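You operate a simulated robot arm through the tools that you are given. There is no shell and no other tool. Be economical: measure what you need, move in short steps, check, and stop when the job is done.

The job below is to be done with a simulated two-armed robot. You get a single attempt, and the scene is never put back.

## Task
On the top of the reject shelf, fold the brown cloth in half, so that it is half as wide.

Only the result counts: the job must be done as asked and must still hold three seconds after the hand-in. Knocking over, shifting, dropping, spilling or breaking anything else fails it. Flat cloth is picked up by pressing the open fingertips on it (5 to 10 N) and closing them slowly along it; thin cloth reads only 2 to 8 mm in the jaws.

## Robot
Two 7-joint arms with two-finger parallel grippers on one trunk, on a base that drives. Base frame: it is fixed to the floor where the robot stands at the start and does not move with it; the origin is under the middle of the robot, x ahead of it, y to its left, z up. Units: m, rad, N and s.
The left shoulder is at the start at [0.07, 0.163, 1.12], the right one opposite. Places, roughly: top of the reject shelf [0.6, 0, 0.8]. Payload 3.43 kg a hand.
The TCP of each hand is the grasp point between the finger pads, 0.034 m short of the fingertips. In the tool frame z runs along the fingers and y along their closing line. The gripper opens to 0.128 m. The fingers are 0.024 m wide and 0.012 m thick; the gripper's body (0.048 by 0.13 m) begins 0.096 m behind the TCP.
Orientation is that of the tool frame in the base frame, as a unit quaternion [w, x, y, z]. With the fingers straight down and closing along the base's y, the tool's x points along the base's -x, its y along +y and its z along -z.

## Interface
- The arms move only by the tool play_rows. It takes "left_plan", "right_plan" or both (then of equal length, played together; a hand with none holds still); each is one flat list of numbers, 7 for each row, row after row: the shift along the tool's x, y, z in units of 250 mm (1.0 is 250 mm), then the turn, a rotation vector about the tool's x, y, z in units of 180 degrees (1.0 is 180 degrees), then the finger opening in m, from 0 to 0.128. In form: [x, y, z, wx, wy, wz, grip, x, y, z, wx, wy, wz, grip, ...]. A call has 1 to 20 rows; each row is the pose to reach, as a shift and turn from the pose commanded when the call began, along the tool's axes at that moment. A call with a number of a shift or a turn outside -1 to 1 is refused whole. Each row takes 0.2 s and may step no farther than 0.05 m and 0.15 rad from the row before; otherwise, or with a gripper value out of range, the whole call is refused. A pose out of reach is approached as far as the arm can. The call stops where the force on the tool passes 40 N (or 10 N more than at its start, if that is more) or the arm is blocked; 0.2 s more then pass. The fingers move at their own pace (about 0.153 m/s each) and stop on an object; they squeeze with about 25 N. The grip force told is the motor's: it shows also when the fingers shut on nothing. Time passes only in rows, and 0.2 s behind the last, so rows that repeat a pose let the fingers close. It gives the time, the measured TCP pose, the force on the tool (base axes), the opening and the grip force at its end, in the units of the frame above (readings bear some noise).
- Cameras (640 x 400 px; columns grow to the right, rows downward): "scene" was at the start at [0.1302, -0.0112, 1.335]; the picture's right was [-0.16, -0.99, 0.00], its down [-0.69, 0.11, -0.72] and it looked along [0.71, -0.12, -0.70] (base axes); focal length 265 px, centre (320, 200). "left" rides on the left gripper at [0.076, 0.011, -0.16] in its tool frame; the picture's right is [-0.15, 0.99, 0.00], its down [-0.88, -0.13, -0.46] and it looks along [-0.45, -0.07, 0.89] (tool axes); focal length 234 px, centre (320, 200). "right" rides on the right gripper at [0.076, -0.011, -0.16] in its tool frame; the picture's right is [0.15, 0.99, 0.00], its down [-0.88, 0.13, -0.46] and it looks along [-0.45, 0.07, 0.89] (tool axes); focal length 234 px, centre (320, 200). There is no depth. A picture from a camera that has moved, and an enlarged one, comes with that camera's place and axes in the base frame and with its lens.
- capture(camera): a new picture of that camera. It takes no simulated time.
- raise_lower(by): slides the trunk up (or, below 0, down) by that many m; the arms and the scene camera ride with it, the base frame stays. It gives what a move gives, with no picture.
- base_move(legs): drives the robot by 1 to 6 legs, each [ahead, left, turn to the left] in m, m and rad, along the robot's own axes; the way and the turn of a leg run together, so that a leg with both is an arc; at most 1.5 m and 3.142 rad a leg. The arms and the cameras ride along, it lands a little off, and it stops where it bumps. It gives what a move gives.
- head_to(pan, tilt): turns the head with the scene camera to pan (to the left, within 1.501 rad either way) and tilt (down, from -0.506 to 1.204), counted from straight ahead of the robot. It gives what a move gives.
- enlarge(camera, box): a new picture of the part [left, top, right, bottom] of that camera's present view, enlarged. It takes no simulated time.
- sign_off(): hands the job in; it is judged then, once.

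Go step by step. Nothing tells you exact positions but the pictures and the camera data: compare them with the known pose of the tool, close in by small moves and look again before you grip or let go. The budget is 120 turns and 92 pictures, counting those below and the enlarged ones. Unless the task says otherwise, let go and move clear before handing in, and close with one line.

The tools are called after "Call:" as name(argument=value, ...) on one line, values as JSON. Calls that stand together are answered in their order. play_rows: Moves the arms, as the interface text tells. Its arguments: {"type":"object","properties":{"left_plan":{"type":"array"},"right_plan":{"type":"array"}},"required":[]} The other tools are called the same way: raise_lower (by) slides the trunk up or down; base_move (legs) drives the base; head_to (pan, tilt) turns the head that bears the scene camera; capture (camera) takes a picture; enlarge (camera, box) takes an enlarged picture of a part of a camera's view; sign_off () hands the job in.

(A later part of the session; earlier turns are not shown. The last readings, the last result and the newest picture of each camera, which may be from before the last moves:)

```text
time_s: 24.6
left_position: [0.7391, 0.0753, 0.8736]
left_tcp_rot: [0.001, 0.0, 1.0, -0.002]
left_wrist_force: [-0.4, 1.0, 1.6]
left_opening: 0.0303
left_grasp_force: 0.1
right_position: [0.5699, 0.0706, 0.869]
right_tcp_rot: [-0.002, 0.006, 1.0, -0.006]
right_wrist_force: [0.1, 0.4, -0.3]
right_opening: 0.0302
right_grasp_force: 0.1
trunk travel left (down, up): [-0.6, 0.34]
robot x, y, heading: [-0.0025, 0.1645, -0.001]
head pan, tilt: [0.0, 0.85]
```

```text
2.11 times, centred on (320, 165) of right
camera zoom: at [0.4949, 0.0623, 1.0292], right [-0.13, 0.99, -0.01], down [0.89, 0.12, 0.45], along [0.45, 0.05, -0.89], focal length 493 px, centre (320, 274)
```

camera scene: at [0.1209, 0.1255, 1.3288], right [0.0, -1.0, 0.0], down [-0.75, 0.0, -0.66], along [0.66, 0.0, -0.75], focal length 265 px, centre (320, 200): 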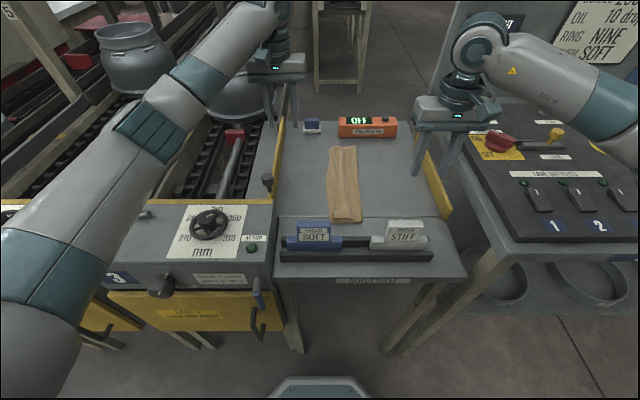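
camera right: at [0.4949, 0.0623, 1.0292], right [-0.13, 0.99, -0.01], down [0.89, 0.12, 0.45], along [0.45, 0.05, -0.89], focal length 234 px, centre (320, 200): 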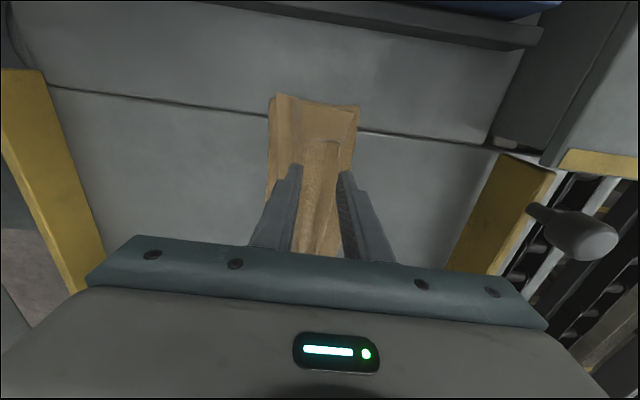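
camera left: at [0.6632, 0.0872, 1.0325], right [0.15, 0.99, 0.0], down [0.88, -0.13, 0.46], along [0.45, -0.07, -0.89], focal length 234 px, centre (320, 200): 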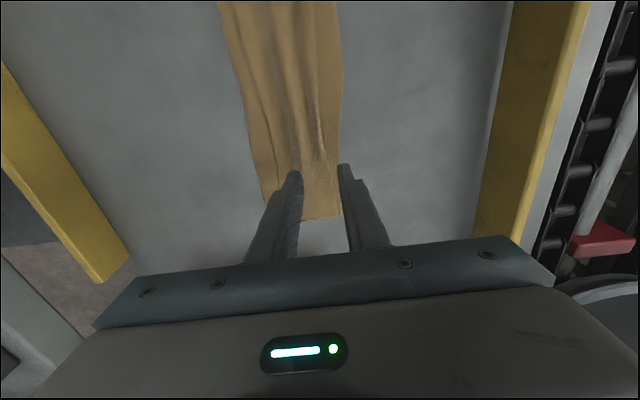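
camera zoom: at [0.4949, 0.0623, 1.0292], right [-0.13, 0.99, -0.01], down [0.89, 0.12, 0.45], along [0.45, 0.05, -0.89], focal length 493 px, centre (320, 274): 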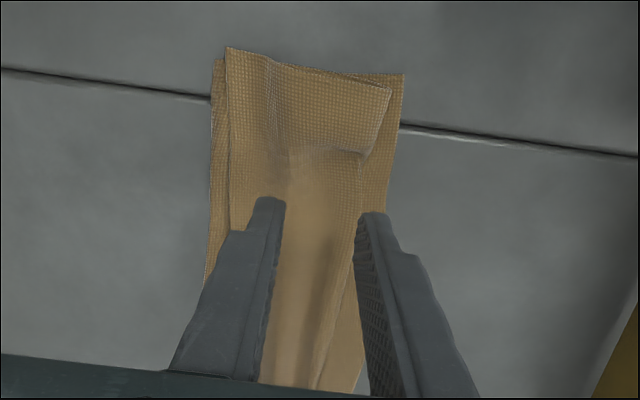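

The top edge lies at y ≈ 0.08 under the left hand and about 0.09 under the right. I shift the left hand slightly inward and lower both.

Call:
play_rows(left_plan=[0, -0.052, 0.04, 0, 0, 0, 0.03, 0, -0.052, 0.09, 0, 0, 0, 0.03, 0, -0.052, 0.12, 0, 0, 0, 0.03, 0, -0.052, 0.136, 0, 0, 0, 0.03, 0, -0.052, 0.136, 0, 0, 0, 0.03], right_plan=[0, 0, 0.03, 0, 0, 0, 0.03, 0, 0, 0.06, 0, 0, 0, 0.03, 0, 0, 0.1, 0, 0, 0, 0.03, 0, 0, 0.116, 0, 0, 0, 0.03, 0, 0, 0.116, 0, 0, 0, 0.03])

```text
time_s: 25.8
left_position: [0.7391, 0.0617, 0.8408]
left_tcp_rot: [0.002, 0.0, 1.0, -0.002]
left_wrist_force: [0.1, 0.8, -0.1]
left_opening: 0.03
left_grasp_force: 0.1
right_position: [0.5691, 0.0672, 0.8411]
right_tcp_rot: [-0.002, 0.007, 1.0, -0.005]
right_wrist_force: [-0.7, 0.6, -0.3]
right_opening: 0.0301
right_grasp_force: 0.1
trunk travel left (down, up): [-0.6, 0.34]
robot x, y, heading: [-0.0021, 0.1584, -0.0]
head pan, tilt: [0.0, 0.85]
```

Call:
play_rows(left_plan=[0, 0, 0.006, 0, 0, 0, 0.03, 0, 0, 0.012, 0, 0, 0, 0.03, 0, 0, 0.012, 0, 0, 0, 0.03], right_plan=[0, 0, 0.006, 0, 0, 0, 0.03, 0, 0, 0.012, 0, 0, 0, 0.03, 0, 0, 0.012, 0, 0, 0, 0.03])

```text
time_s: 26.6
left_position: [0.7385, 0.0615, 0.8374]
left_tcp_rot: [0.002, -0.001, 1.0, -0.001]
left_wrist_force: [-0.1, -0.3, -0.5]
left_opening: 0.0298
left_grasp_force: 0.0
right_position: [0.5684, 0.0678, 0.838]
right_tcp_rot: [-0.003, 0.006, 1.0, -0.005]
right_wrist_force: [0.2, 0.3, 0.1]
right_opening: 0.0301
right_grasp_force: 0.1
trunk travel left (down, up): [-0.6, 0.34]
robot x, y, heading: [-0.0019, 0.1609, -0.003]
head pan, tilt: [0.0, 0.85]
```

Call:
play_rows(left_plan=[0, 0, 0.004, 0, 0, 0, 0.03, 0, 0, 0.006, 0, 0, 0, 0.03, 0, 0, 0.006, 0, 0, 0, 0.03], right_plan=[0, 0, 0.004, 0, 0, 0, 0.03, 0, 0, 0.006, 0, 0, 0, 0.03, 0, 0, 0.006, 0, 0, 0, 0.03])

```text
time_s: 27.4
left_position: [0.7381, 0.0618, 0.8362]
left_tcp_rot: [0.001, 0.0, 1.0, -0.001]
left_wrist_force: [-0.5, -0.8, 1.0]
left_opening: 0.0302
left_grasp_force: 0.1
right_position: [0.5687, 0.0678, 0.8359]
right_tcp_rot: [-0.003, 0.006, 1.0, -0.005]
right_wrist_force: [0.1, -0.7, 0.7]
right_opening: 0.0298
right_grasp_force: 0.1
trunk travel left (down, up): [-0.6, 0.34]
robot x, y, heading: [-0.0021, 0.1629, -0.004]
head pan, tilt: [0.0, 0.85]
```

Call:
play_rows(left_plan=[0, 0, 0.003, 0, 0, 0, 0.03, 0, 0, 0.003, 0, 0, 0, 0.03], right_plan=[0, 0, 0.003, 0, 0, 0, 0.03, 0, 0, 0.003, 0, 0, 0, 0.03])

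```text
time_s: 28.0
left_position: [0.739, 0.0627, 0.8372]
left_tcp_rot: [0.003, 0.0, 1.0, 0.0]
left_wrist_force: [0.3, -0.1, 2.6]
left_opening: 0.0297
left_grasp_force: 0.6
right_position: [0.5695, 0.0677, 0.836]
right_tcp_rot: [-0.003, 0.007, 1.0, -0.005]
right_wrist_force: [-0.6, -0.5, 3.6]
right_opening: 0.0299
right_grasp_force: 0.1
trunk travel left (down, up): [-0.6, 0.34]
robot x, y, heading: [-0.0037, 0.1637, -0.002]
head pan, tilt: [0.0, 0.85]
```

Call:
play_rows(left_plan=[0, 0, 0.002, 0, 0, 0, 0.03, 0, 0, 0.003, 0, 0, 0, 0.03], right_plan=[0, 0, 0.001, 0, 0, 0, 0.03, 0, 0, 0.002, 0, 0, 0, 0.03])

```text
time_s: 28.6
left_position: [0.7377, 0.0612, 0.8353]
left_tcp_rot: [0.002, 0.0, 1.0, -0.002]
left_wrist_force: [1.9, -0.3, 5.6]
left_opening: 0.0299
left_grasp_force: 0.1
right_position: [0.5677, 0.0686, 0.8348]
right_tcp_rot: [-0.001, 0.007, 1.0, -0.005]
right_wrist_force: [0.4, -0.2, 7.7]
right_opening: 0.03
right_grasp_force: 0.1
trunk travel left (down, up): [-0.6, 0.34]
robot x, y, heading: [-0.0044, 0.1636, -0.0]
head pan, tilt: [0.0, 0.85]
```

Contact is right on both, so I close slowly.

Call:
play_rows(left_plan=[0, 0, 0, 0, 0, 0, 0.028, 0, 0, 0, 0, 0, 0, 0.025, 0, 0, 0, 0, 0, 0, 0.022, 0, 0, 0, 0, 0, 0, 0.019, 0, 0, 0, 0, 0, 0, 0.016, 0, 0, 0, 0, 0, 0, 0.013, 0, 0, 0, 0, 0, 0, 0.01, 0, 0, 0, 0, 0, 0, 0.007, 0, 0, 0, 0, 0, 0, 0.004, 0, 0, 0, 0, 0, 0, 0.0, 0, 0, 0, 0, 0, 0, 0.0], right_plan=[0, 0, 0, 0, 0, 0, 0.028, 0, 0, 0, 0, 0, 0, 0.025, 0, 0, 0, 0, 0, 0, 0.022, 0, 0, 0, 0, 0, 0, 0.019, 0, 0, 0, 0, 0, 0, 0.016, 0, 0, 0, 0, 0, 0, 0.013, 0, 0, 0, 0, 0, 0, 0.01, 0, 0, 0, 0, 0, 0, 0.007, 0, 0, 0, 0, 0, 0, 0.004, 0, 0, 0, 0, 0, 0, 0.0, 0, 0, 0, 0, 0, 0, 0.0])

Call:
enlarge(camera="left", box=[200, 60, 420, 260])

Call:
enlarge(camera="right", box=[220, 70, 420, 260])

```text
time_s: 31.0
left_position: [0.7388, 0.0621, 0.8366]
left_tcp_rot: [0.003, 0.0, 1.0, -0.003]
left_wrist_force: [-0.6, -0.9, 7.2]
left_opening: 0.0052
left_grasp_force: 25.1
right_position: [0.5676, 0.0672, 0.8362]
right_tcp_rot: [-0.003, 0.007, 1.0, -0.005]
right_wrist_force: [-0.5, 0.3, 8.9]
right_opening: 0.0043
right_grasp_force: 25.2
trunk travel left (down, up): [-0.6, 0.34]
robot x, y, heading: [-0.003, 0.1624, 0.001]
head pan, tilt: [0.0, 0.85]
```

```text
2.00 times, centred on (310, 160) of left
camera zoom: at [0.6608, 0.0739, 0.9944], right [0.15, 0.99, 0.0], down [0.88, -0.13, 0.46], along [0.46, -0.07, -0.89], focal length 468 px, centre (340, 280)
```

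zoom: 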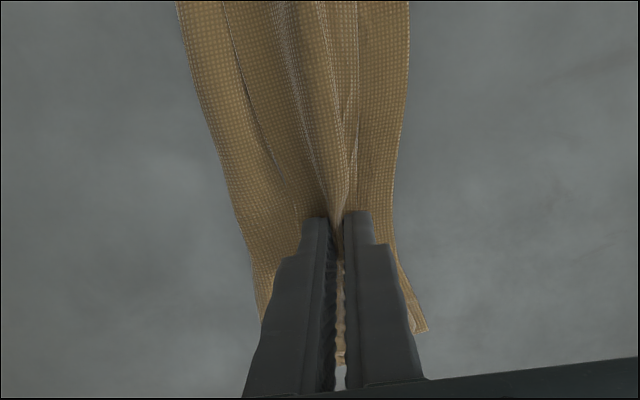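

```text
2.11 times, centred on (320, 165) of right
camera zoom: at [0.4931, 0.0602, 0.9952], right [-0.13, 0.99, -0.01], down [0.88, 0.12, 0.45], along [0.45, 0.05, -0.89], focal length 493 px, centre (320, 274)
```

zoom: 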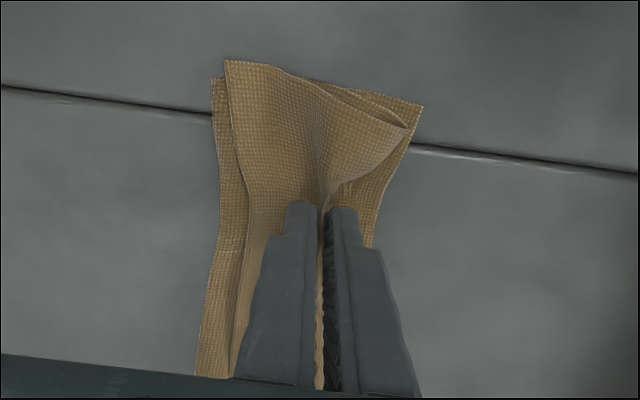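

Openings of 4–5 mm suggest several layers in the jaws. I lift 3 cm to see what is held.

Call:
play_rows(left_plan=[0, 0, -0.03, 0, 0, 0, 0.0, 0, 0, -0.06, 0, 0, 0, 0.0, 0, 0, -0.09, 0, 0, 0, 0.0, 0, 0, -0.12, 0, 0, 0, 0.0], right_plan=[0, 0, -0.03, 0, 0, 0, 0.0, 0, 0, -0.06, 0, 0, 0, 0.0, 0, 0, -0.09, 0, 0, 0, 0.0, 0, 0, -0.12, 0, 0, 0, 0.0])

Call:
enlarge(camera="left", box=[200, 60, 420, 260])

Call:
enlarge(camera="right", box=[220, 70, 420, 260])

Call:
enlarge(camera="scene", box=[260, 100, 460, 260])

```text
time_s: 32.0
left_position: [0.739, 0.0619, 0.8645]
left_tcp_rot: [0.002, 0.0, 1.0, -0.001]
left_wrist_force: [-0.6, -0.4, 0.3]
left_opening: 0.0043
left_grasp_force: 25.1
right_position: [0.57, 0.0676, 0.8654]
right_tcp_rot: [-0.003, 0.007, 1.0, -0.005]
right_wrist_force: [0.8, 0.1, -0.5]
right_opening: 0.0042
right_grasp_force: 25.5
trunk travel left (down, up): [-0.6, 0.34]
robot x, y, heading: [-0.0025, 0.1619, -0.004]
head pan, tilt: [0.0, 0.85]
```

```text
2.00 times, centred on (310, 160) of left
camera zoom: at [0.6619, 0.0737, 1.0232], right [0.15, 0.99, 0.0], down [0.88, -0.13, 0.46], along [0.45, -0.07, -0.89], focal length 468 px, centre (340, 280)
```

zoom: 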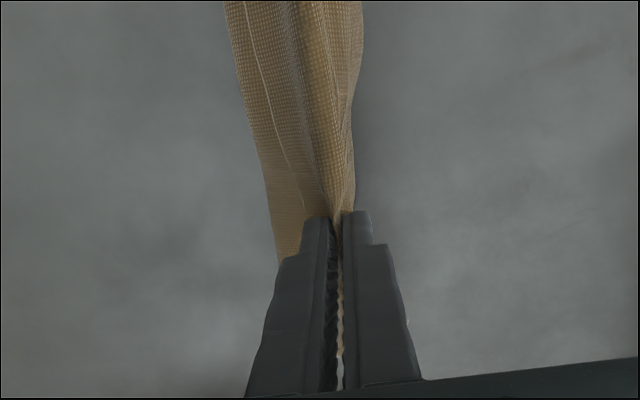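

```text
2.11 times, centred on (320, 165) of right
camera zoom: at [0.4945, 0.0601, 1.025], right [-0.13, 0.99, -0.01], down [0.88, 0.12, 0.45], along [0.45, 0.05, -0.89], focal length 493 px, centre (320, 274)
```

zoom: 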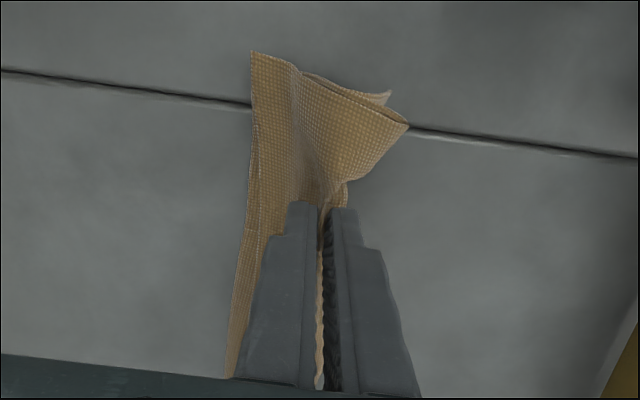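

```text
2.50 times, centred on (360, 180) of scene
camera zoom: at [0.125, 0.1645, 1.3287], right [0.0, -1.0, 0.0], down [-0.75, 0.0, -0.66], along [0.66, 0.0, -0.75], focal length 662 px, centre (220, 250)
```

zoom: 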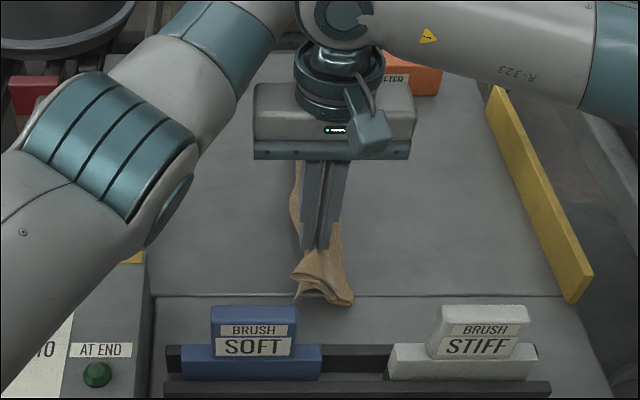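

Both layers are pinched together, which is still useful. Lifted fully, the cloth will hang from its aligned edges and the pleat will drop out, so I raise the trunk.

Call:
raise_lower(by=0.1)

Call:
capture(camera="left")

Call:
capture(camera="right")

Call:
enlarge(camera="scene", box=[260, 100, 460, 260])

```text
time_s: 33.3
left_position: [0.7388, 0.0614, 0.9636]
left_tcp_rot: [0.001, 0.0, 1.0, -0.002]
left_wrist_force: [0.0, 0.3, -0.9]
left_opening: 0.0041
left_grasp_force: 24.9
right_position: [0.5701, 0.0678, 0.9658]
right_tcp_rot: [-0.002, 0.007, 1.0, -0.005]
right_wrist_force: [-0.3, 0.7, -0.1]
right_opening: 0.0044
right_grasp_force: 24.8
trunk travel left (down, up): [-0.7, 0.24]
robot x, y, heading: [-0.0025, 0.165, -0.004]
head pan, tilt: [0.0, 0.85]
```

```text
49 pictures are left
camera left: at [0.6627, 0.0736, 1.1227], right [0.15, 0.99, 0.0], down [0.88, -0.13, 0.46], along [0.45, -0.07, -0.89], focal length 234 px, centre (320, 200)
```

left: 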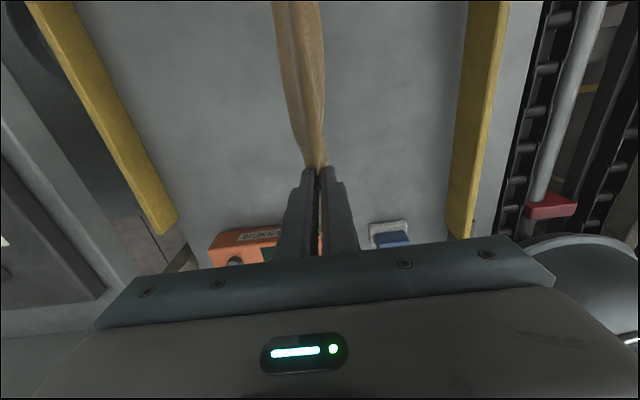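

```text
48 pictures are left
camera right: at [0.4951, 0.06, 1.1244], right [-0.13, 0.99, -0.01], down [0.89, 0.12, 0.45], along [0.45, 0.05, -0.89], focal length 234 px, centre (320, 200)
```

right: 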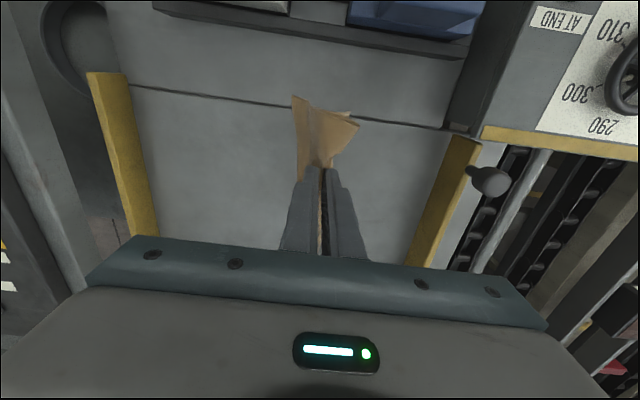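

```text
2.50 times, centred on (360, 180) of scene
camera zoom: at [0.1259, 0.1643, 1.4286], right [0.0, -1.0, 0.0], down [-0.75, 0.0, -0.66], along [0.66, 0.0, -0.75], focal length 662 px, centre (220, 250)
```

zoom: 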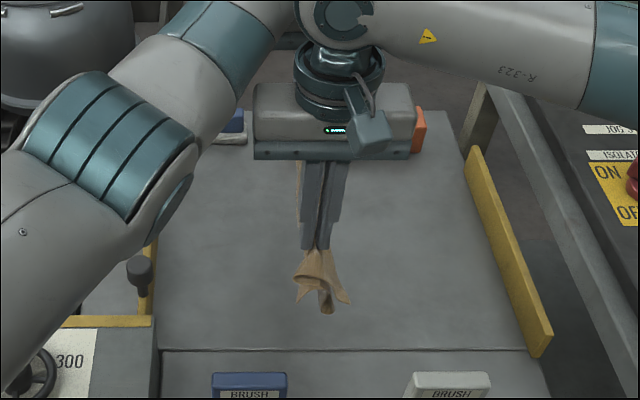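

The cloth now hangs from both edges, clear of the shelf. I move back to the right, then lay it fold first while trailing left so it goes down taut.

Call:
base_move(legs=[[0, -0.09, 0]])

Call:
raise_lower(by=-0.035)

Call:
capture(camera="scene")

Call:
enlarge(camera="right", box=[220, 50, 420, 240])

```text
time_s: 34.4
left_position: [0.7392, -0.0274, 0.9644]
left_tcp_rot: [0.002, 0.0, 1.0, -0.001]
left_wrist_force: [0.6, -0.2, -0.4]
left_opening: 0.0041
left_grasp_force: 25.3
right_position: [0.57, -0.021, 0.9646]
right_tcp_rot: [-0.004, 0.006, 1.0, -0.005]
right_wrist_force: [1.2, -0.4, -0.2]
right_opening: 0.0041
right_grasp_force: 24.6
trunk travel left (down, up): [-0.7, 0.24]
robot x, y, heading: [-0.0017, 0.076, 0.001]
head pan, tilt: [0.0, 0.85]
```

```text
time_s: 35.2
left_position: [0.7383, -0.0253, 0.9296]
left_tcp_rot: [0.002, 0.0, 1.0, -0.001]
left_wrist_force: [0.3, 0.8, 0.3]
left_opening: 0.0039
left_grasp_force: 24.6
right_position: [0.5697, -0.02, 0.9289]
right_tcp_rot: [-0.003, 0.006, 1.0, -0.005]
right_wrist_force: [0.7, 0.5, 0.5]
right_opening: 0.0044
right_grasp_force: 25.4
trunk travel left (down, up): [-0.665, 0.275]
robot x, y, heading: [-0.0009, 0.0736, -0.001]
head pan, tilt: [0.0, 0.85]
```

```text
46 pictures are left
camera scene: at [0.1248, 0.0757, 1.3938], right [0.0, -1.0, 0.0], down [-0.75, 0.0, -0.66], along [0.66, 0.0, -0.75], focal length 265 px, centre (320, 200)
```

scene: 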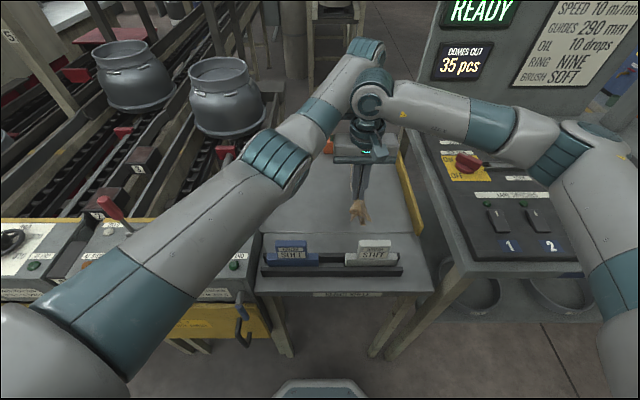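

```text
2.11 times, centred on (320, 145) of right
camera zoom: at [0.4943, -0.0285, 1.09], right [-0.13, 0.99, -0.01], down [0.88, 0.12, 0.45], along [0.45, 0.05, -0.89], focal length 493 px, centre (320, 316)
```

zoom: 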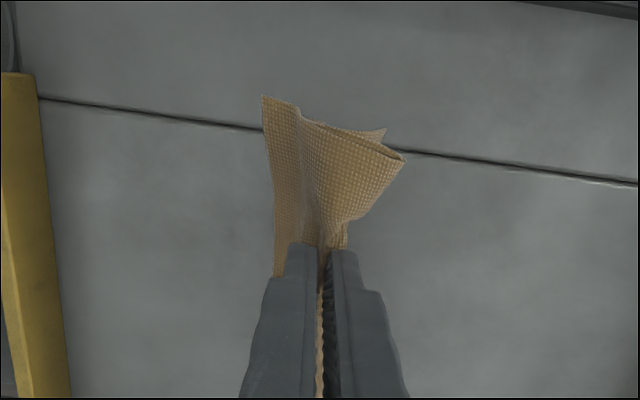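

Call:
enlarge(camera="scene", box=[310, 140, 410, 240])

```text
4.00 times, centred on (360, 190) of scene
camera zoom: at [0.1248, 0.0757, 1.3938], right [0.0, -1.0, 0.0], down [-0.75, 0.0, -0.66], along [0.66, 0.0, -0.75], focal length 1059 px, centre (160, 240)
```

zoom: 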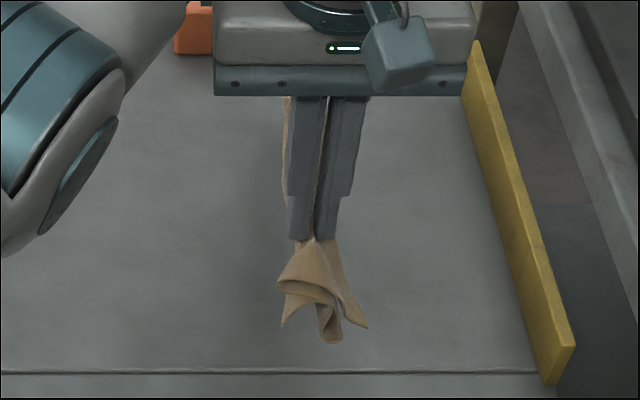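

The near end shows two hanging folds, so part of the pleat is still caught. I lay it down trailing left anyway and then tease the pleat out on the table.

Call:
play_rows(left_plan=[0, 0.02, 0.04, 0, 0, 0, 0.0, 0, 0.04, 0.08, 0, 0, 0, 0.0, 0, 0.06, 0.12, 0, 0, 0, 0.0, 0, 0.08, 0.16, 0, 0, 0, 0.0, 0, 0.1, 0.2, 0, 0, 0, 0.0, 0, 0.12, 0.24, 0, 0, 0, 0.0], right_plan=[0, 0.02, 0.04, 0, 0, 0, 0.0, 0, 0.04, 0.08, 0, 0, 0, 0.0, 0, 0.06, 0.12, 0, 0, 0, 0.0, 0, 0.08, 0.16, 0, 0, 0, 0.0, 0, 0.1, 0.2, 0, 0, 0, 0.0, 0, 0.12, 0.24, 0, 0, 0, 0.0])

Call:
base_move(legs=[[0, 0.06, 0]])

Call:
enlarge(camera="scene", box=[260, 120, 420, 248])

Call:
capture(camera="left")

```text
time_s: 36.6
left_position: [0.74, 0.0042, 0.8683]
left_tcp_rot: [0.001, -0.001, 1.0, -0.001]
left_wrist_force: [-0.3, -0.1, 0.1]
left_opening: 0.0041
left_grasp_force: 25.0
right_position: [0.5705, 0.0094, 0.8691]
right_tcp_rot: [-0.003, 0.007, 1.0, -0.006]
right_wrist_force: [0.1, -0.1, 0.7]
right_opening: 0.0044
right_grasp_force: 25.2
trunk travel left (down, up): [-0.665, 0.275]
robot x, y, heading: [0.0006, 0.0731, -0.003]
head pan, tilt: [0.0, 0.85]
```

```text
time_s: 37.6
left_position: [0.7405, 0.0627, 0.8684]
left_tcp_rot: [0.002, 0.0, 1.0, -0.002]
left_wrist_force: [-0.4, -0.2, -0.5]
left_opening: 0.0041
left_grasp_force: 25.0
right_position: [0.5714, 0.0667, 0.8693]
right_tcp_rot: [-0.002, 0.007, 1.0, -0.006]
right_wrist_force: [0.7, 1.3, 0.0]
right_opening: 0.0044
right_grasp_force: 24.4
trunk travel left (down, up): [-0.665, 0.275]
robot x, y, heading: [-0.0008, 0.1316, -0.002]
head pan, tilt: [0.0, 0.85]
```

```text
3.12 times, centred on (340, 184) of scene
camera zoom: at [0.1255, 0.1348, 1.3937], right [0.0, -1.0, 0.0], down [-0.75, 0.0, -0.66], along [0.66, 0.0, -0.75], focal length 827 px, centre (258, 250)
```

zoom: 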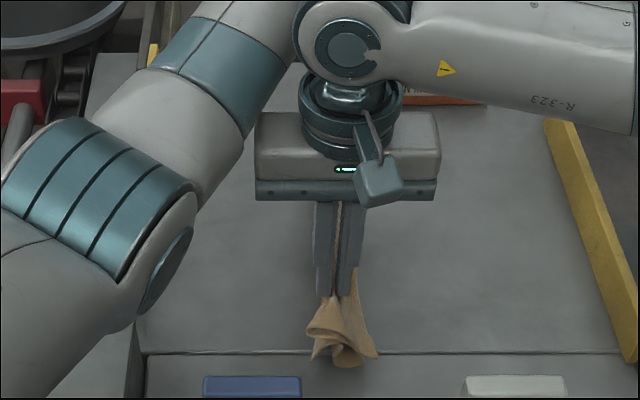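

```text
42 pictures are left
camera left: at [0.6625, 0.0736, 1.0275], right [0.15, 0.99, 0.0], down [0.88, -0.13, 0.46], along [0.45, -0.07, -0.89], focal length 234 px, centre (320, 200)
```

left: 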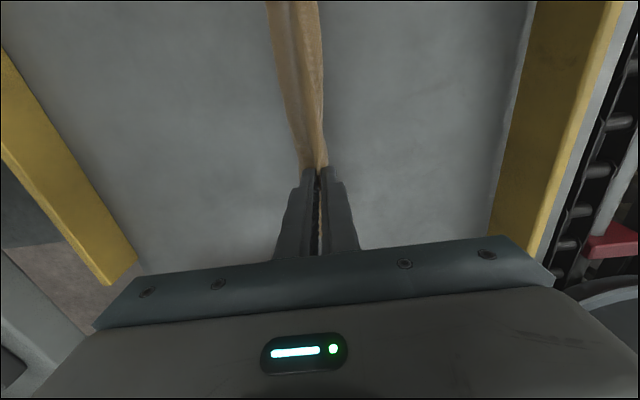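

The hanging part is short, so several pleats are in the jaws. I set it down, let go and look before restructuring.

Call:
play_rows(left_plan=[0, 0, 0.04, 0, 0, 0, 0.0, 0, 0, 0.08, 0, 0, 0, 0.0, 0, 0, 0.1, 0, 0, 0, 0.0, 0, 0, 0.1, 0, 0, 0, 0.01, 0, 0, 0.1, 0, 0, 0, 0.02, 0, 0, 0.1, 0, 0, 0, 0.03, 0, 0, 0.1, 0, 0, 0, 0.04, 0, 0, 0.0, 0, 0, 0, 0.05, 0, 0, -0.15, 0, 0, 0, 0.05, 0, 0, -0.3, 0, 0, 0, 0.05, 0, 0.15, -0.3, 0, 0, 0, 0.05, 0, 0.3, -0.3, 0, 0, 0, 0.05, 0, 0.45, -0.3, 0, 0, 0, 0.05, 0, 0.6, -0.3, 0, 0, 0, 0.05], right_plan=[0, 0, 0.04, 0, 0, 0, 0.0, 0, 0, 0.08, 0, 0, 0, 0.0, 0, 0, 0.1, 0, 0, 0, 0.0, 0, 0, 0.1, 0, 0, 0, 0.01, 0, 0, 0.1, 0, 0, 0, 0.02, 0, 0, 0.1, 0, 0, 0, 0.03, 0, 0, 0.1, 0, 0, 0, 0.04, 0, 0, 0.02, 0, 0, 0, 0.05, 0, 0, -0.1, 0, 0, 0, 0.05, 0, -0.12, -0.2, 0, 0, 0, 0.05, 0, -0.28, -0.25, 0, 0, 0, 0.05, 0, -0.44, -0.3, 0, 0, 0, 0.05, 0, -0.6, -0.3, 0, 0, 0, 0.05, 0, -0.76, -0.3, 0, 0, 0, 0.05])

Call:
enlarge(camera="scene", box=[260, 120, 420, 248])

Call:
enlarge(camera="left", box=[80, 0, 280, 220])

Call:
enlarge(camera="right", box=[380, 70, 580, 270])

```text
time_s: 40.6
left_position: [0.7383, 0.2124, 0.9444]
left_tcp_rot: [0.002, 0.0, 1.0, -0.001]
left_wrist_force: [0.3, -0.7, 0.5]
left_opening: 0.0501
left_grasp_force: 0.0
right_position: [0.5684, -0.1226, 0.9476]
right_tcp_rot: [-0.002, 0.006, 1.0, -0.005]
right_wrist_force: [-0.1, 0.3, 0.1]
right_opening: 0.0499
right_grasp_force: 0.2
trunk travel left (down, up): [-0.665, 0.275]
robot x, y, heading: [-0.0015, 0.1318, -0.002]
head pan, tilt: [0.0, 0.85]
```

```text
3.12 times, centred on (340, 184) of scene
camera zoom: at [0.125, 0.135, 1.3938], right [0.0, -1.0, 0.0], down [-0.75, 0.0, -0.66], along [0.66, 0.0, -0.75], focal length 827 px, centre (258, 250)
```

zoom: 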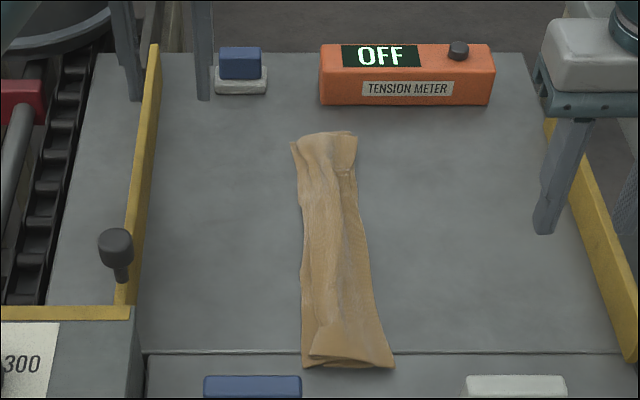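

```text
1.82 times, centred on (180, 110) of left
camera zoom: at [0.6617, 0.2238, 1.1027], right [0.15, 0.99, 0.0], down [0.88, -0.13, 0.46], along [0.45, -0.07, -0.89], focal length 426 px, centre (574, 364)
```

zoom: 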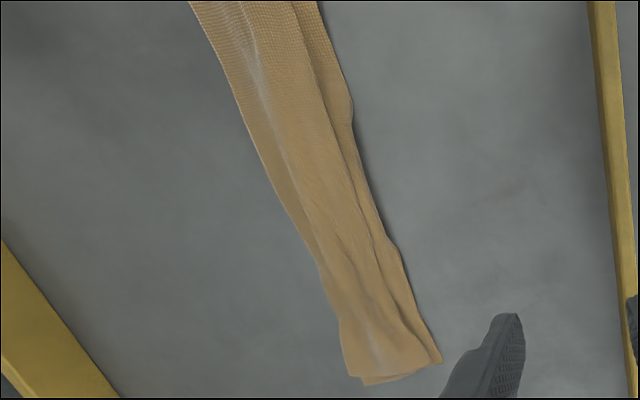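

```text
2.00 times, centred on (480, 170) of right
camera zoom: at [0.4934, -0.1302, 1.1079], right [-0.13, 0.99, -0.01], down [0.88, 0.12, 0.45], along [0.45, 0.05, -0.89], focal length 468 px, centre (0, 260)
```

zoom: 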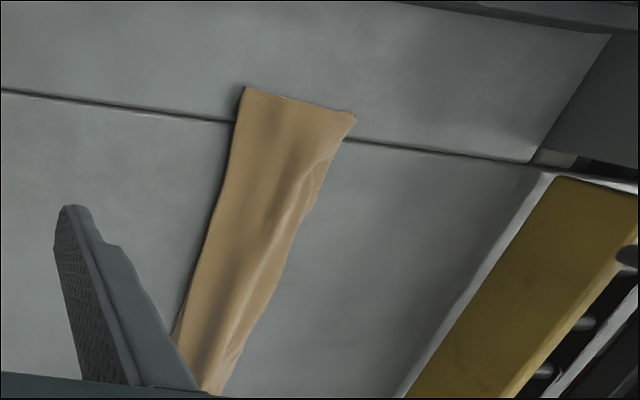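

The right side is now a clean single fold, but the slack is bunched at the left, leaving the bundle about 0.07 m wide. I'll iron it by pressing nearly closed fingertips on the middle and opening them, so the layers spread both ways.

Call:
base_move(legs=[[0, 0.035, 0]])

Call:
play_rows(left_plan=[0, -0.15, 0, 0, 0, 0, 0.02, 0, -0.3, 0, 0, 0, 0, 0.02, 0, -0.45, 0, 0, 0, 0, 0.02, 0, -0.6, 0.08, 0, 0, 0, 0.02, 0, -0.752, 0.2, 0, 0, 0, 0.02, 0, -0.752, 0.32, 0, 0, 0, 0.02, 0, -0.752, 0.39, 0, 0, 0, 0.02, 0, -0.752, 0.39, 0, 0, 0, 0.02], right_plan=[0, 0.1, 0.08, 0, 0, 0, 0.02, 0, 0.2, 0.16, 0, 0, 0, 0.02, 0, 0.3, 0.24, 0, 0, 0, 0.02, 0, 0.4, 0.27, 0, 0, 0, 0.02, 0, 0.5, 0.29, 0, 0, 0, 0.02, 0, 0.584, 0.3, 0, 0, 0, 0.02, 0, 0.584, 0.4, 0, 0, 0, 0.02, 0, 0.584, 0.4, 0, 0, 0, 0.02])

Call:
capture(camera="left")

Call:
capture(camera="right")

```text
time_s: 41.5
left_position: [0.7402, 0.2429, 0.944]
left_tcp_rot: [0.002, 0.001, 1.0, -0.001]
left_wrist_force: [0.0, -0.7, -0.1]
left_opening: 0.05
left_grasp_force: 0.0
right_position: [0.5687, -0.0912, 0.9475]
right_tcp_rot: [-0.002, 0.008, 1.0, -0.005]
right_wrist_force: [-0.2, -0.3, -0.1]
right_opening: 0.0501
right_grasp_force: 0.1
trunk travel left (down, up): [-0.665, 0.275]
robot x, y, heading: [0.001, 0.1663, -0.006]
head pan, tilt: [0.0, 0.85]
```

```text
time_s: 43.2
left_position: [0.7377, 0.056, 0.8455]
left_tcp_rot: [0.003, 0.001, 1.0, -0.001]
left_wrist_force: [0.3, 0.8, 0.6]
left_opening: 0.0202
left_grasp_force: 0.0
right_position: [0.5707, 0.056, 0.8452]
right_tcp_rot: [-0.003, 0.008, 1.0, -0.006]
right_wrist_force: [-0.4, -0.5, 0.3]
right_opening: 0.02
right_grasp_force: 0.1
trunk travel left (down, up): [-0.665, 0.275]
robot x, y, heading: [0.0005, 0.166, -0.005]
head pan, tilt: [0.0, 0.85]
```

```text
38 pictures are left
camera left: at [0.6612, 0.0674, 1.0051], right [0.15, 0.99, 0.0], down [0.88, -0.13, 0.46], along [0.45, -0.07, -0.89], focal length 234 px, centre (320, 200)
```

left: 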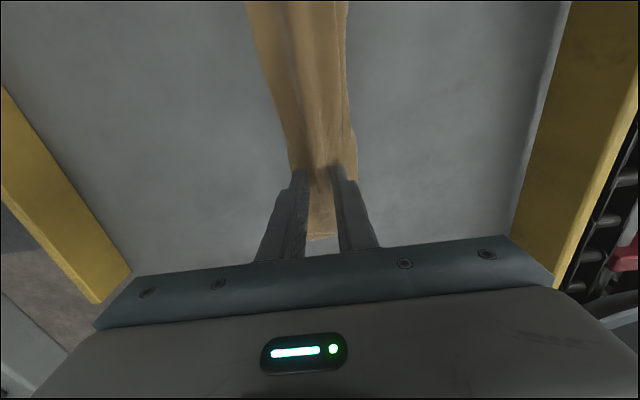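

```text
37 pictures are left
camera right: at [0.495, 0.0478, 1.0054], right [-0.13, 0.99, -0.01], down [0.89, 0.12, 0.45], along [0.45, 0.05, -0.89], focal length 234 px, centre (320, 200)
```

right: 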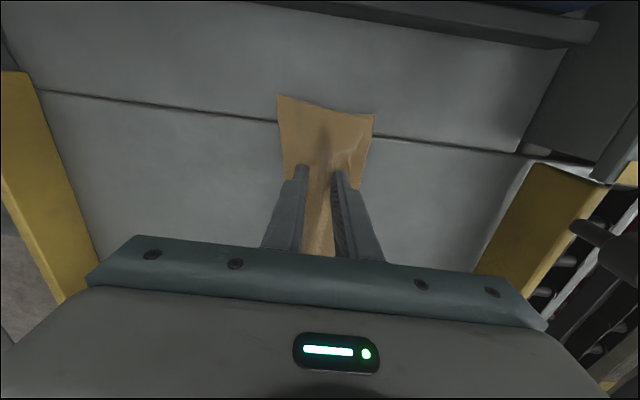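

The hands are centred on the bundle. I close the tips nearly fully and lower to contact.

Call:
play_rows(left_plan=[0, 0, 0.01, 0, 0, 0, 0.004, 0, 0, 0.024, 0, 0, 0, 0.004, 0, 0, 0.034, 0, 0, 0, 0.004, 0, 0, 0.038, 0, 0, 0, 0.004, 0, 0, 0.038, 0, 0, 0, 0.004], right_plan=[0, 0, 0.01, 0, 0, 0, 0.004, 0, 0, 0.024, 0, 0, 0, 0.004, 0, 0, 0.034, 0, 0, 0, 0.004, 0, 0, 0.038, 0, 0, 0, 0.004, 0, 0, 0.038, 0, 0, 0, 0.004])

```text
time_s: 44.5
left_position: [0.7379, 0.0555, 0.8384]
left_tcp_rot: [0.002, 0.001, 1.0, -0.002]
left_wrist_force: [1.0, -1.1, 6.0]
left_opening: 0.0041
left_grasp_force: 10.7
right_position: [0.5697, 0.0548, 0.8375]
right_tcp_rot: [-0.002, 0.008, 1.0, -0.005]
right_wrist_force: [-0.1, 0.3, 4.9]
right_opening: 0.0046
right_grasp_force: 0.5
trunk travel left (down, up): [-0.665, 0.275]
robot x, y, heading: [-0.0005, 0.1688, -0.008]
head pan, tilt: [0.0, 0.85]
```

Call:
play_rows(left_plan=[0, 0, 0.002, 0, 0, 0, 0.008, 0, 0, 0.002, 0, 0, 0, 0.013, 0, 0, 0.003, 0, 0, 0, 0.018, 0, 0, 0.003, 0, 0, 0, 0.023, 0, 0, 0.004, 0, 0, 0, 0.028, 0, 0, 0.004, 0, 0, 0, 0.033, 0, 0, 0.005, 0, 0, 0, 0.038, 0, 0, 0.005, 0, 0, 0, 0.043, 0, 0, 0.006, 0, 0, 0, 0.048, 0, 0, 0.006, 0, 0, 0, 0.053, 0, 0, 0.006, 0, 0, 0, 0.058, 0, 0, 0.006, 0, 0, 0, 0.063, 0, 0, 0.006, 0, 0, 0, 0.068, 0, 0, 0.006, 0, 0, 0, 0.073, 0, 0, 0.006, 0, 0, 0, 0.078, 0, 0, 0.006, 0, 0, 0, 0.083, 0, 0, 0.006, 0, 0, 0, 0.088], right_plan=[0, 0, 0.002, 0, 0, 0, 0.008, 0, 0, 0.002, 0, 0, 0, 0.013, 0, 0, 0.003, 0, 0, 0, 0.018, 0, 0, 0.003, 0, 0, 0, 0.023, 0, 0, 0.004, 0, 0, 0, 0.028, 0, 0, 0.004, 0, 0, 0, 0.033, 0, 0, 0.005, 0, 0, 0, 0.038, 0, 0, 0.005, 0, 0, 0, 0.043, 0, 0, 0.006, 0, 0, 0, 0.048, 0, 0, 0.006, 0, 0, 0, 0.053, 0, 0, 0.006, 0, 0, 0, 0.058, 0, 0, 0.006, 0, 0, 0, 0.063, 0, 0, 0.006, 0, 0, 0, 0.068, 0, 0, 0.006, 0, 0, 0, 0.073, 0, 0, 0.006, 0, 0, 0, 0.078, 0, 0, 0.006, 0, 0, 0, 0.083, 0, 0, 0.006, 0, 0, 0, 0.088])

Call:
capture(camera="left")

Call:
capture(camera="right")

```text
time_s: 48.0
left_position: [0.7366, 0.0555, 0.8371]
left_tcp_rot: [0.003, 0.001, 1.0, 0.0]
left_wrist_force: [0.0, 0.2, 0.8]
left_opening: 0.088
left_grasp_force: 0.1
right_position: [0.5691, 0.0551, 0.8359]
right_tcp_rot: [0.0, 0.007, 1.0, -0.004]
right_wrist_force: [-0.1, -6.7, 29.2]
right_opening: 0.0837
right_grasp_force: 0.0
trunk travel left (down, up): [-0.665, 0.275]
robot x, y, heading: [-0.0015, 0.1698, 0.001]
head pan, tilt: [0.0, 0.85]
```

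```text
36 pictures are left
camera left: at [0.6602, 0.067, 0.9961], right [0.15, 0.99, 0.0], down [0.88, -0.13, 0.46], along [0.46, -0.07, -0.89], focal length 234 px, centre (320, 200)
```

left: 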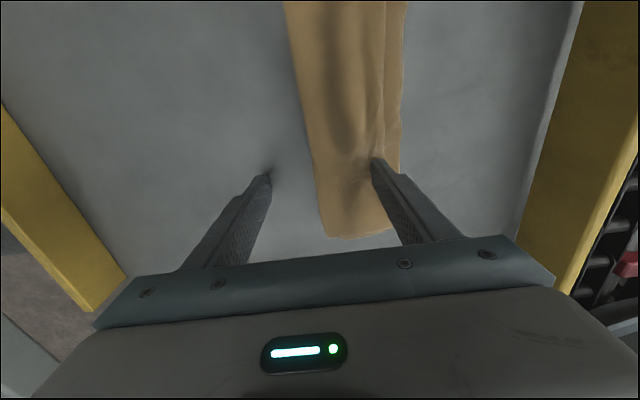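

```text
35 pictures are left
camera right: at [0.4934, 0.047, 0.9961], right [-0.13, 0.99, -0.01], down [0.88, 0.12, 0.45], along [0.45, 0.05, -0.89], focal length 234 px, centre (320, 200)
```

right: 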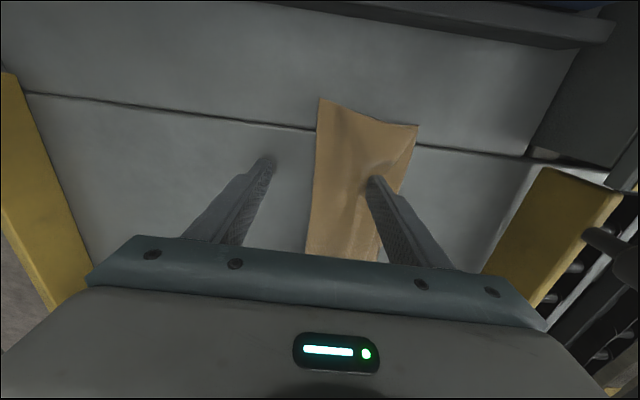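

The left fingers dragged the whole bundle about 3 cm left because the right fingers had little load. I lift off and look closely at the layers.

Call:
play_rows(left_plan=[0, 0, -0.08, 0, 0, 0, 0.088, 0, 0, -0.2, 0, 0, 0, 0.088, 0, 0, -0.35, 0, 0, 0, 0.088, 0, 0, -0.5, 0, 0, 0, 0.088, 0, 0.15, -0.5, 0, 0, 0, 0.05, 0, 0.3, -0.5, 0, 0, 0, 0.05, 0, 0.45, -0.5, 0, 0, 0, 0.05, 0, 0.6, -0.5, 0, 0, 0, 0.05], right_plan=[0, 0, -0.06, 0, 0, 0, 0.083, 0, 0, -0.16, 0, 0, 0, 0.083, 0, 0, -0.28, 0, 0, 0, 0.083, 0, -0.1, -0.4, 0, 0, 0, 0.083, 0, -0.25, -0.44, 0, 0, 0, 0.05, 0, -0.4, -0.44, 0, 0, 0, 0.05, 0, -0.55, -0.44, 0, 0, 0, 0.05, 0, -0.7, -0.44, 0, 0, 0, 0.05])

Call:
enlarge(camera="scene", box=[290, 130, 410, 226])

Call:
enlarge(camera="left", box=[100, 0, 300, 220])

```text
time_s: 49.9
left_position: [0.7396, 0.2054, 0.9602]
left_tcp_rot: [0.002, 0.001, 1.0, -0.002]
left_wrist_force: [-0.2, 0.1, -0.2]
left_opening: 0.05
left_grasp_force: 0.1
right_position: [0.5683, -0.1185, 0.9463]
right_tcp_rot: [-0.002, 0.008, 1.0, -0.006]
right_wrist_force: [0.0, -0.7, -0.3]
right_opening: 0.0503
right_grasp_force: 0.1
trunk travel left (down, up): [-0.665, 0.275]
robot x, y, heading: [-0.0026, 0.1647, -0.002]
head pan, tilt: [0.0, 0.85]
```

```text
4.17 times, centred on (350, 178) of scene
camera zoom: at [0.1252, 0.169, 1.3937], right [0.0, -1.0, 0.0], down [-0.75, 0.0, -0.66], along [0.66, 0.0, -0.75], focal length 1103 px, centre (195, 292)
```

zoom: 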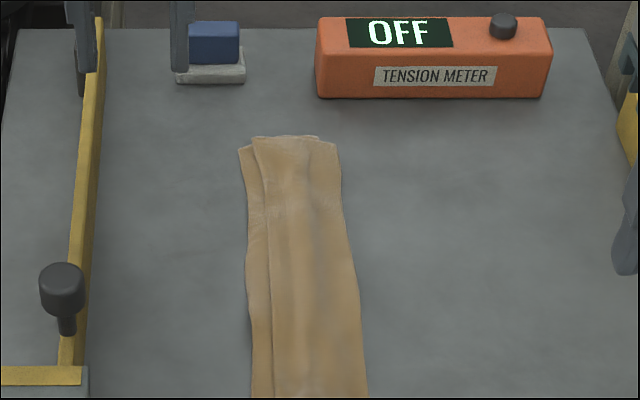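

```text
1.82 times, centred on (200, 110) of left
camera zoom: at [0.6624, 0.2183, 1.1196], right [0.15, 0.99, 0.0], down [0.88, -0.13, 0.46], along [0.45, -0.07, -0.89], focal length 426 px, centre (538, 364)
```

zoom: 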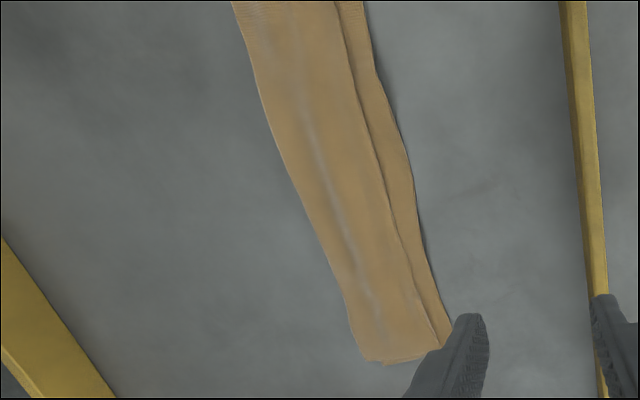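

The stack is about 0.078 m wide (y 0.053–0.131), with a clean fold on the right and hidden pleats on the left. I'll pinch the right fold line at both ends and hang the cloth over it like a towel, so both halves drop open.

Call:
play_rows(left_plan=[0, -0.12, 0, 0, 0, 0, 0.024, 0, -0.24, 0, 0, 0, 0, 0.024, 0, -0.36, 0, 0, 0, 0, 0.024, 0, -0.48, 0.1, 0, 0, 0, 0.024, 0, -0.542, 0.24, 0, 0, 0, 0.024, 0, -0.542, 0.38, 0, 0, 0, 0.024, 0, -0.542, 0.45, 0, 0, 0, 0.024, 0, -0.542, 0.475, 0, 0, 0, 0.024, 0, -0.542, 0.475, 0, 0, 0, 0.024], right_plan=[0, 0.12, 0.08, 0, 0, 0, 0.024, 0, 0.24, 0.16, 0, 0, 0, 0.024, 0, 0.36, 0.24, 0, 0, 0, 0.024, 0, 0.48, 0.28, 0, 0, 0, 0.024, 0, 0.6, 0.3, 0, 0, 0, 0.024, 0, 0.7, 0.32, 0, 0, 0, 0.024, 0, 0.754, 0.36, 0, 0, 0, 0.024, 0, 0.754, 0.42, 0, 0, 0, 0.024, 0, 0.754, 0.42, 0, 0, 0, 0.024])

Call:
capture(camera="left")

Call:
capture(camera="right")

```text
time_s: 51.9
left_position: [0.7388, 0.0708, 0.8409]
left_tcp_rot: [0.002, 0.001, 1.0, -0.002]
left_wrist_force: [-0.6, 0.7, -0.4]
left_opening: 0.0238
left_grasp_force: 0.1
right_position: [0.5707, 0.0695, 0.8403]
right_tcp_rot: [-0.003, 0.009, 1.0, -0.005]
right_wrist_force: [-0.2, 0.3, 0.1]
right_opening: 0.0243
right_grasp_force: 0.1
trunk travel left (down, up): [-0.665, 0.275]
robot x, y, heading: [0.001, 0.1637, 0.0]
head pan, tilt: [0.0, 0.85]
```

```text
32 pictures are left
camera left: at [0.6624, 0.0828, 1.0005], right [0.15, 0.99, 0.0], down [0.88, -0.13, 0.46], along [0.45, -0.07, -0.89], focal length 234 px, centre (320, 200)
```

left: 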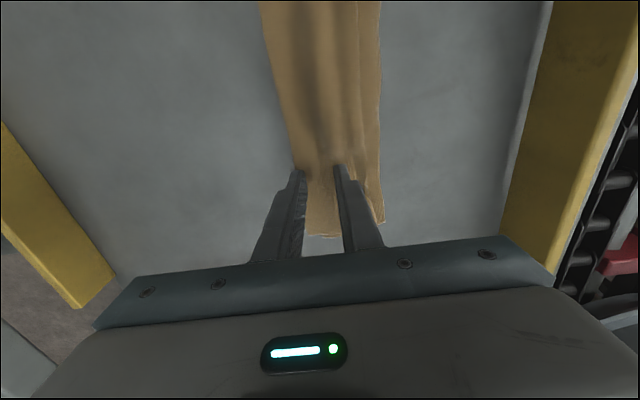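

```text
31 pictures are left
camera right: at [0.495, 0.0617, 0.9994], right [-0.13, 0.99, -0.01], down [0.89, 0.12, 0.45], along [0.45, 0.05, -0.89], focal length 234 px, centre (320, 200)
```

right: 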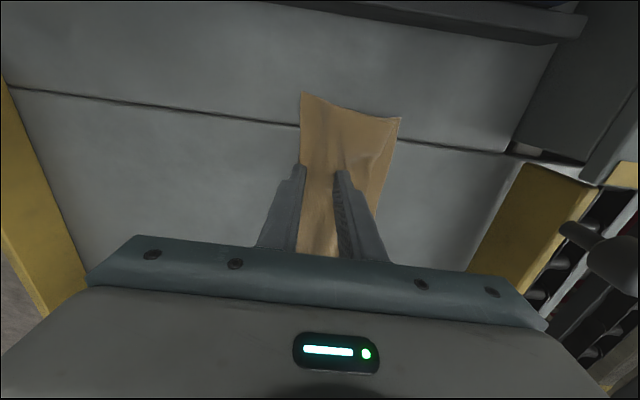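

The fingers straddle the fold edge as intended. I lower to contact.

Call:
play_rows(left_plan=[0, 0, 0.008, 0, 0, 0, 0.024, 0, 0, 0.016, 0, 0, 0, 0.024, 0, 0, 0.02, 0, 0, 0, 0.024, 0, 0, 0.02, 0, 0, 0, 0.024], right_plan=[0, 0, 0.008, 0, 0, 0, 0.024, 0, 0, 0.016, 0, 0, 0, 0.024, 0, 0, 0.02, 0, 0, 0, 0.024, 0, 0, 0.02, 0, 0, 0, 0.024])

```text
time_s: 52.9
left_position: [0.7381, 0.069, 0.837]
left_tcp_rot: [0.003, 0.001, 1.0, -0.001]
left_wrist_force: [0.3, 0.2, 1.1]
left_opening: 0.024
left_grasp_force: 0.1
right_position: [0.5704, 0.0691, 0.8356]
right_tcp_rot: [-0.002, 0.008, 1.0, -0.005]
right_wrist_force: [-0.1, -0.6, 8.3]
right_opening: 0.0241
right_grasp_force: 0.0
trunk travel left (down, up): [-0.665, 0.275]
robot x, y, heading: [-0.0037, 0.1666, -0.004]
head pan, tilt: [0.0, 0.85]
```

Call:
play_rows(left_plan=[0, 0, 0.004, 0, 0, 0, 0.024, 0, 0, 0.006, 0, 0, 0, 0.024, 0, 0, 0.006, 0, 0, 0, 0.024])

```text
time_s: 53.6
left_position: [0.7394, 0.0705, 0.8372]
left_tcp_rot: [0.003, 0.001, 1.0, -0.002]
left_wrist_force: [0.4, 0.8, 3.7]
left_opening: 0.0241
left_grasp_force: 0.1
right_position: [0.5698, 0.0704, 0.8356]
right_tcp_rot: [-0.002, 0.007, 1.0, -0.005]
right_wrist_force: [2.0, 0.6, 10.7]
right_opening: 0.0239
right_grasp_force: 0.0
trunk travel left (down, up): [-0.665, 0.275]
robot x, y, heading: [0.0004, 0.1665, -0.007]
head pan, tilt: [0.0, 0.85]
```

Forces are about right, so I press slightly more on the left and close slowly, then lift with the trunk.

Call:
play_rows(left_plan=[0, 0, 0.003, 0, 0, 0, 0.022, 0, 0, 0.003, 0, 0, 0, 0.019, 0, 0, 0.003, 0, 0, 0, 0.016, 0, 0, 0.003, 0, 0, 0, 0.013, 0, 0, 0.003, 0, 0, 0, 0.01, 0, 0, 0.003, 0, 0, 0, 0.007, 0, 0, 0.003, 0, 0, 0, 0.004, 0, 0, 0.003, 0, 0, 0, 0.0, 0, 0, 0.003, 0, 0, 0, 0.0], right_plan=[0, 0, 0, 0, 0, 0, 0.022, 0, 0, 0, 0, 0, 0, 0.019, 0, 0, 0, 0, 0, 0, 0.016, 0, 0, 0, 0, 0, 0, 0.013, 0, 0, 0, 0, 0, 0, 0.01, 0, 0, 0, 0, 0, 0, 0.007, 0, 0, 0, 0, 0, 0, 0.004, 0, 0, 0, 0, 0, 0, 0.0, 0, 0, 0, 0, 0, 0, 0.0])

Call:
raise_lower(by=0.15)

Call:
capture(camera="left")

Call:
enlarge(camera="scene", box=[300, 140, 420, 260])

```text
time_s: 55.6
left_position: [0.7387, 0.0722, 0.8355]
left_tcp_rot: [0.003, 0.001, 1.0, -0.002]
left_wrist_force: [-0.9, -0.8, 4.8]
left_opening: 0.0034
left_grasp_force: 24.8
right_position: [0.5693, 0.0691, 0.8343]
right_tcp_rot: [-0.002, 0.008, 1.0, -0.005]
right_wrist_force: [0.9, 0.8, 6.1]
right_opening: 0.0033
right_grasp_force: 24.6
trunk travel left (down, up): [-0.665, 0.275]
robot x, y, heading: [-0.0012, 0.1651, -0.001]
head pan, tilt: [0.0, 0.85]
```

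```text
time_s: 57.4
left_position: [0.7393, 0.0695, 0.9845]
left_tcp_rot: [0.001, 0.001, 1.0, -0.001]
left_wrist_force: [-1.1, 0.3, 0.0]
left_opening: 0.0031
left_grasp_force: 24.9
right_position: [0.5701, 0.0693, 0.9841]
right_tcp_rot: [-0.002, 0.008, 1.0, -0.006]
right_wrist_force: [1.1, -0.5, -0.8]
right_opening: 0.0033
right_grasp_force: 25.1
trunk travel left (down, up): [-0.815, 0.125]
robot x, y, heading: [-0.0016, 0.1671, -0.004]
head pan, tilt: [0.0, 0.85]
```

```text
30 pictures are left
camera left: at [0.6626, 0.0823, 1.1433], right [0.15, 0.99, 0.0], down [0.88, -0.13, 0.46], along [0.45, -0.07, -0.89], focal length 234 px, centre (320, 200)
```

left: 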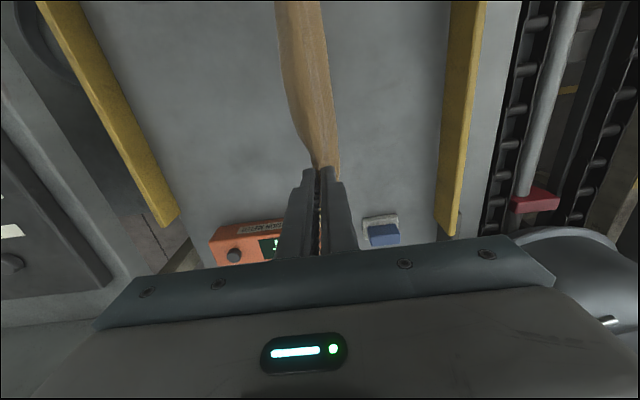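

```text
3.33 times, centred on (360, 200) of scene
camera zoom: at [0.1258, 0.1684, 1.5436], right [0.0, -1.0, 0.0], down [-0.75, 0.0, -0.66], along [0.66, 0.0, -0.75], focal length 882 px, centre (187, 200)
```

zoom: 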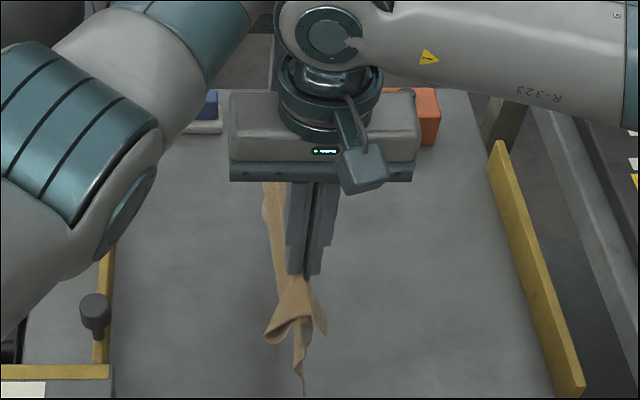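

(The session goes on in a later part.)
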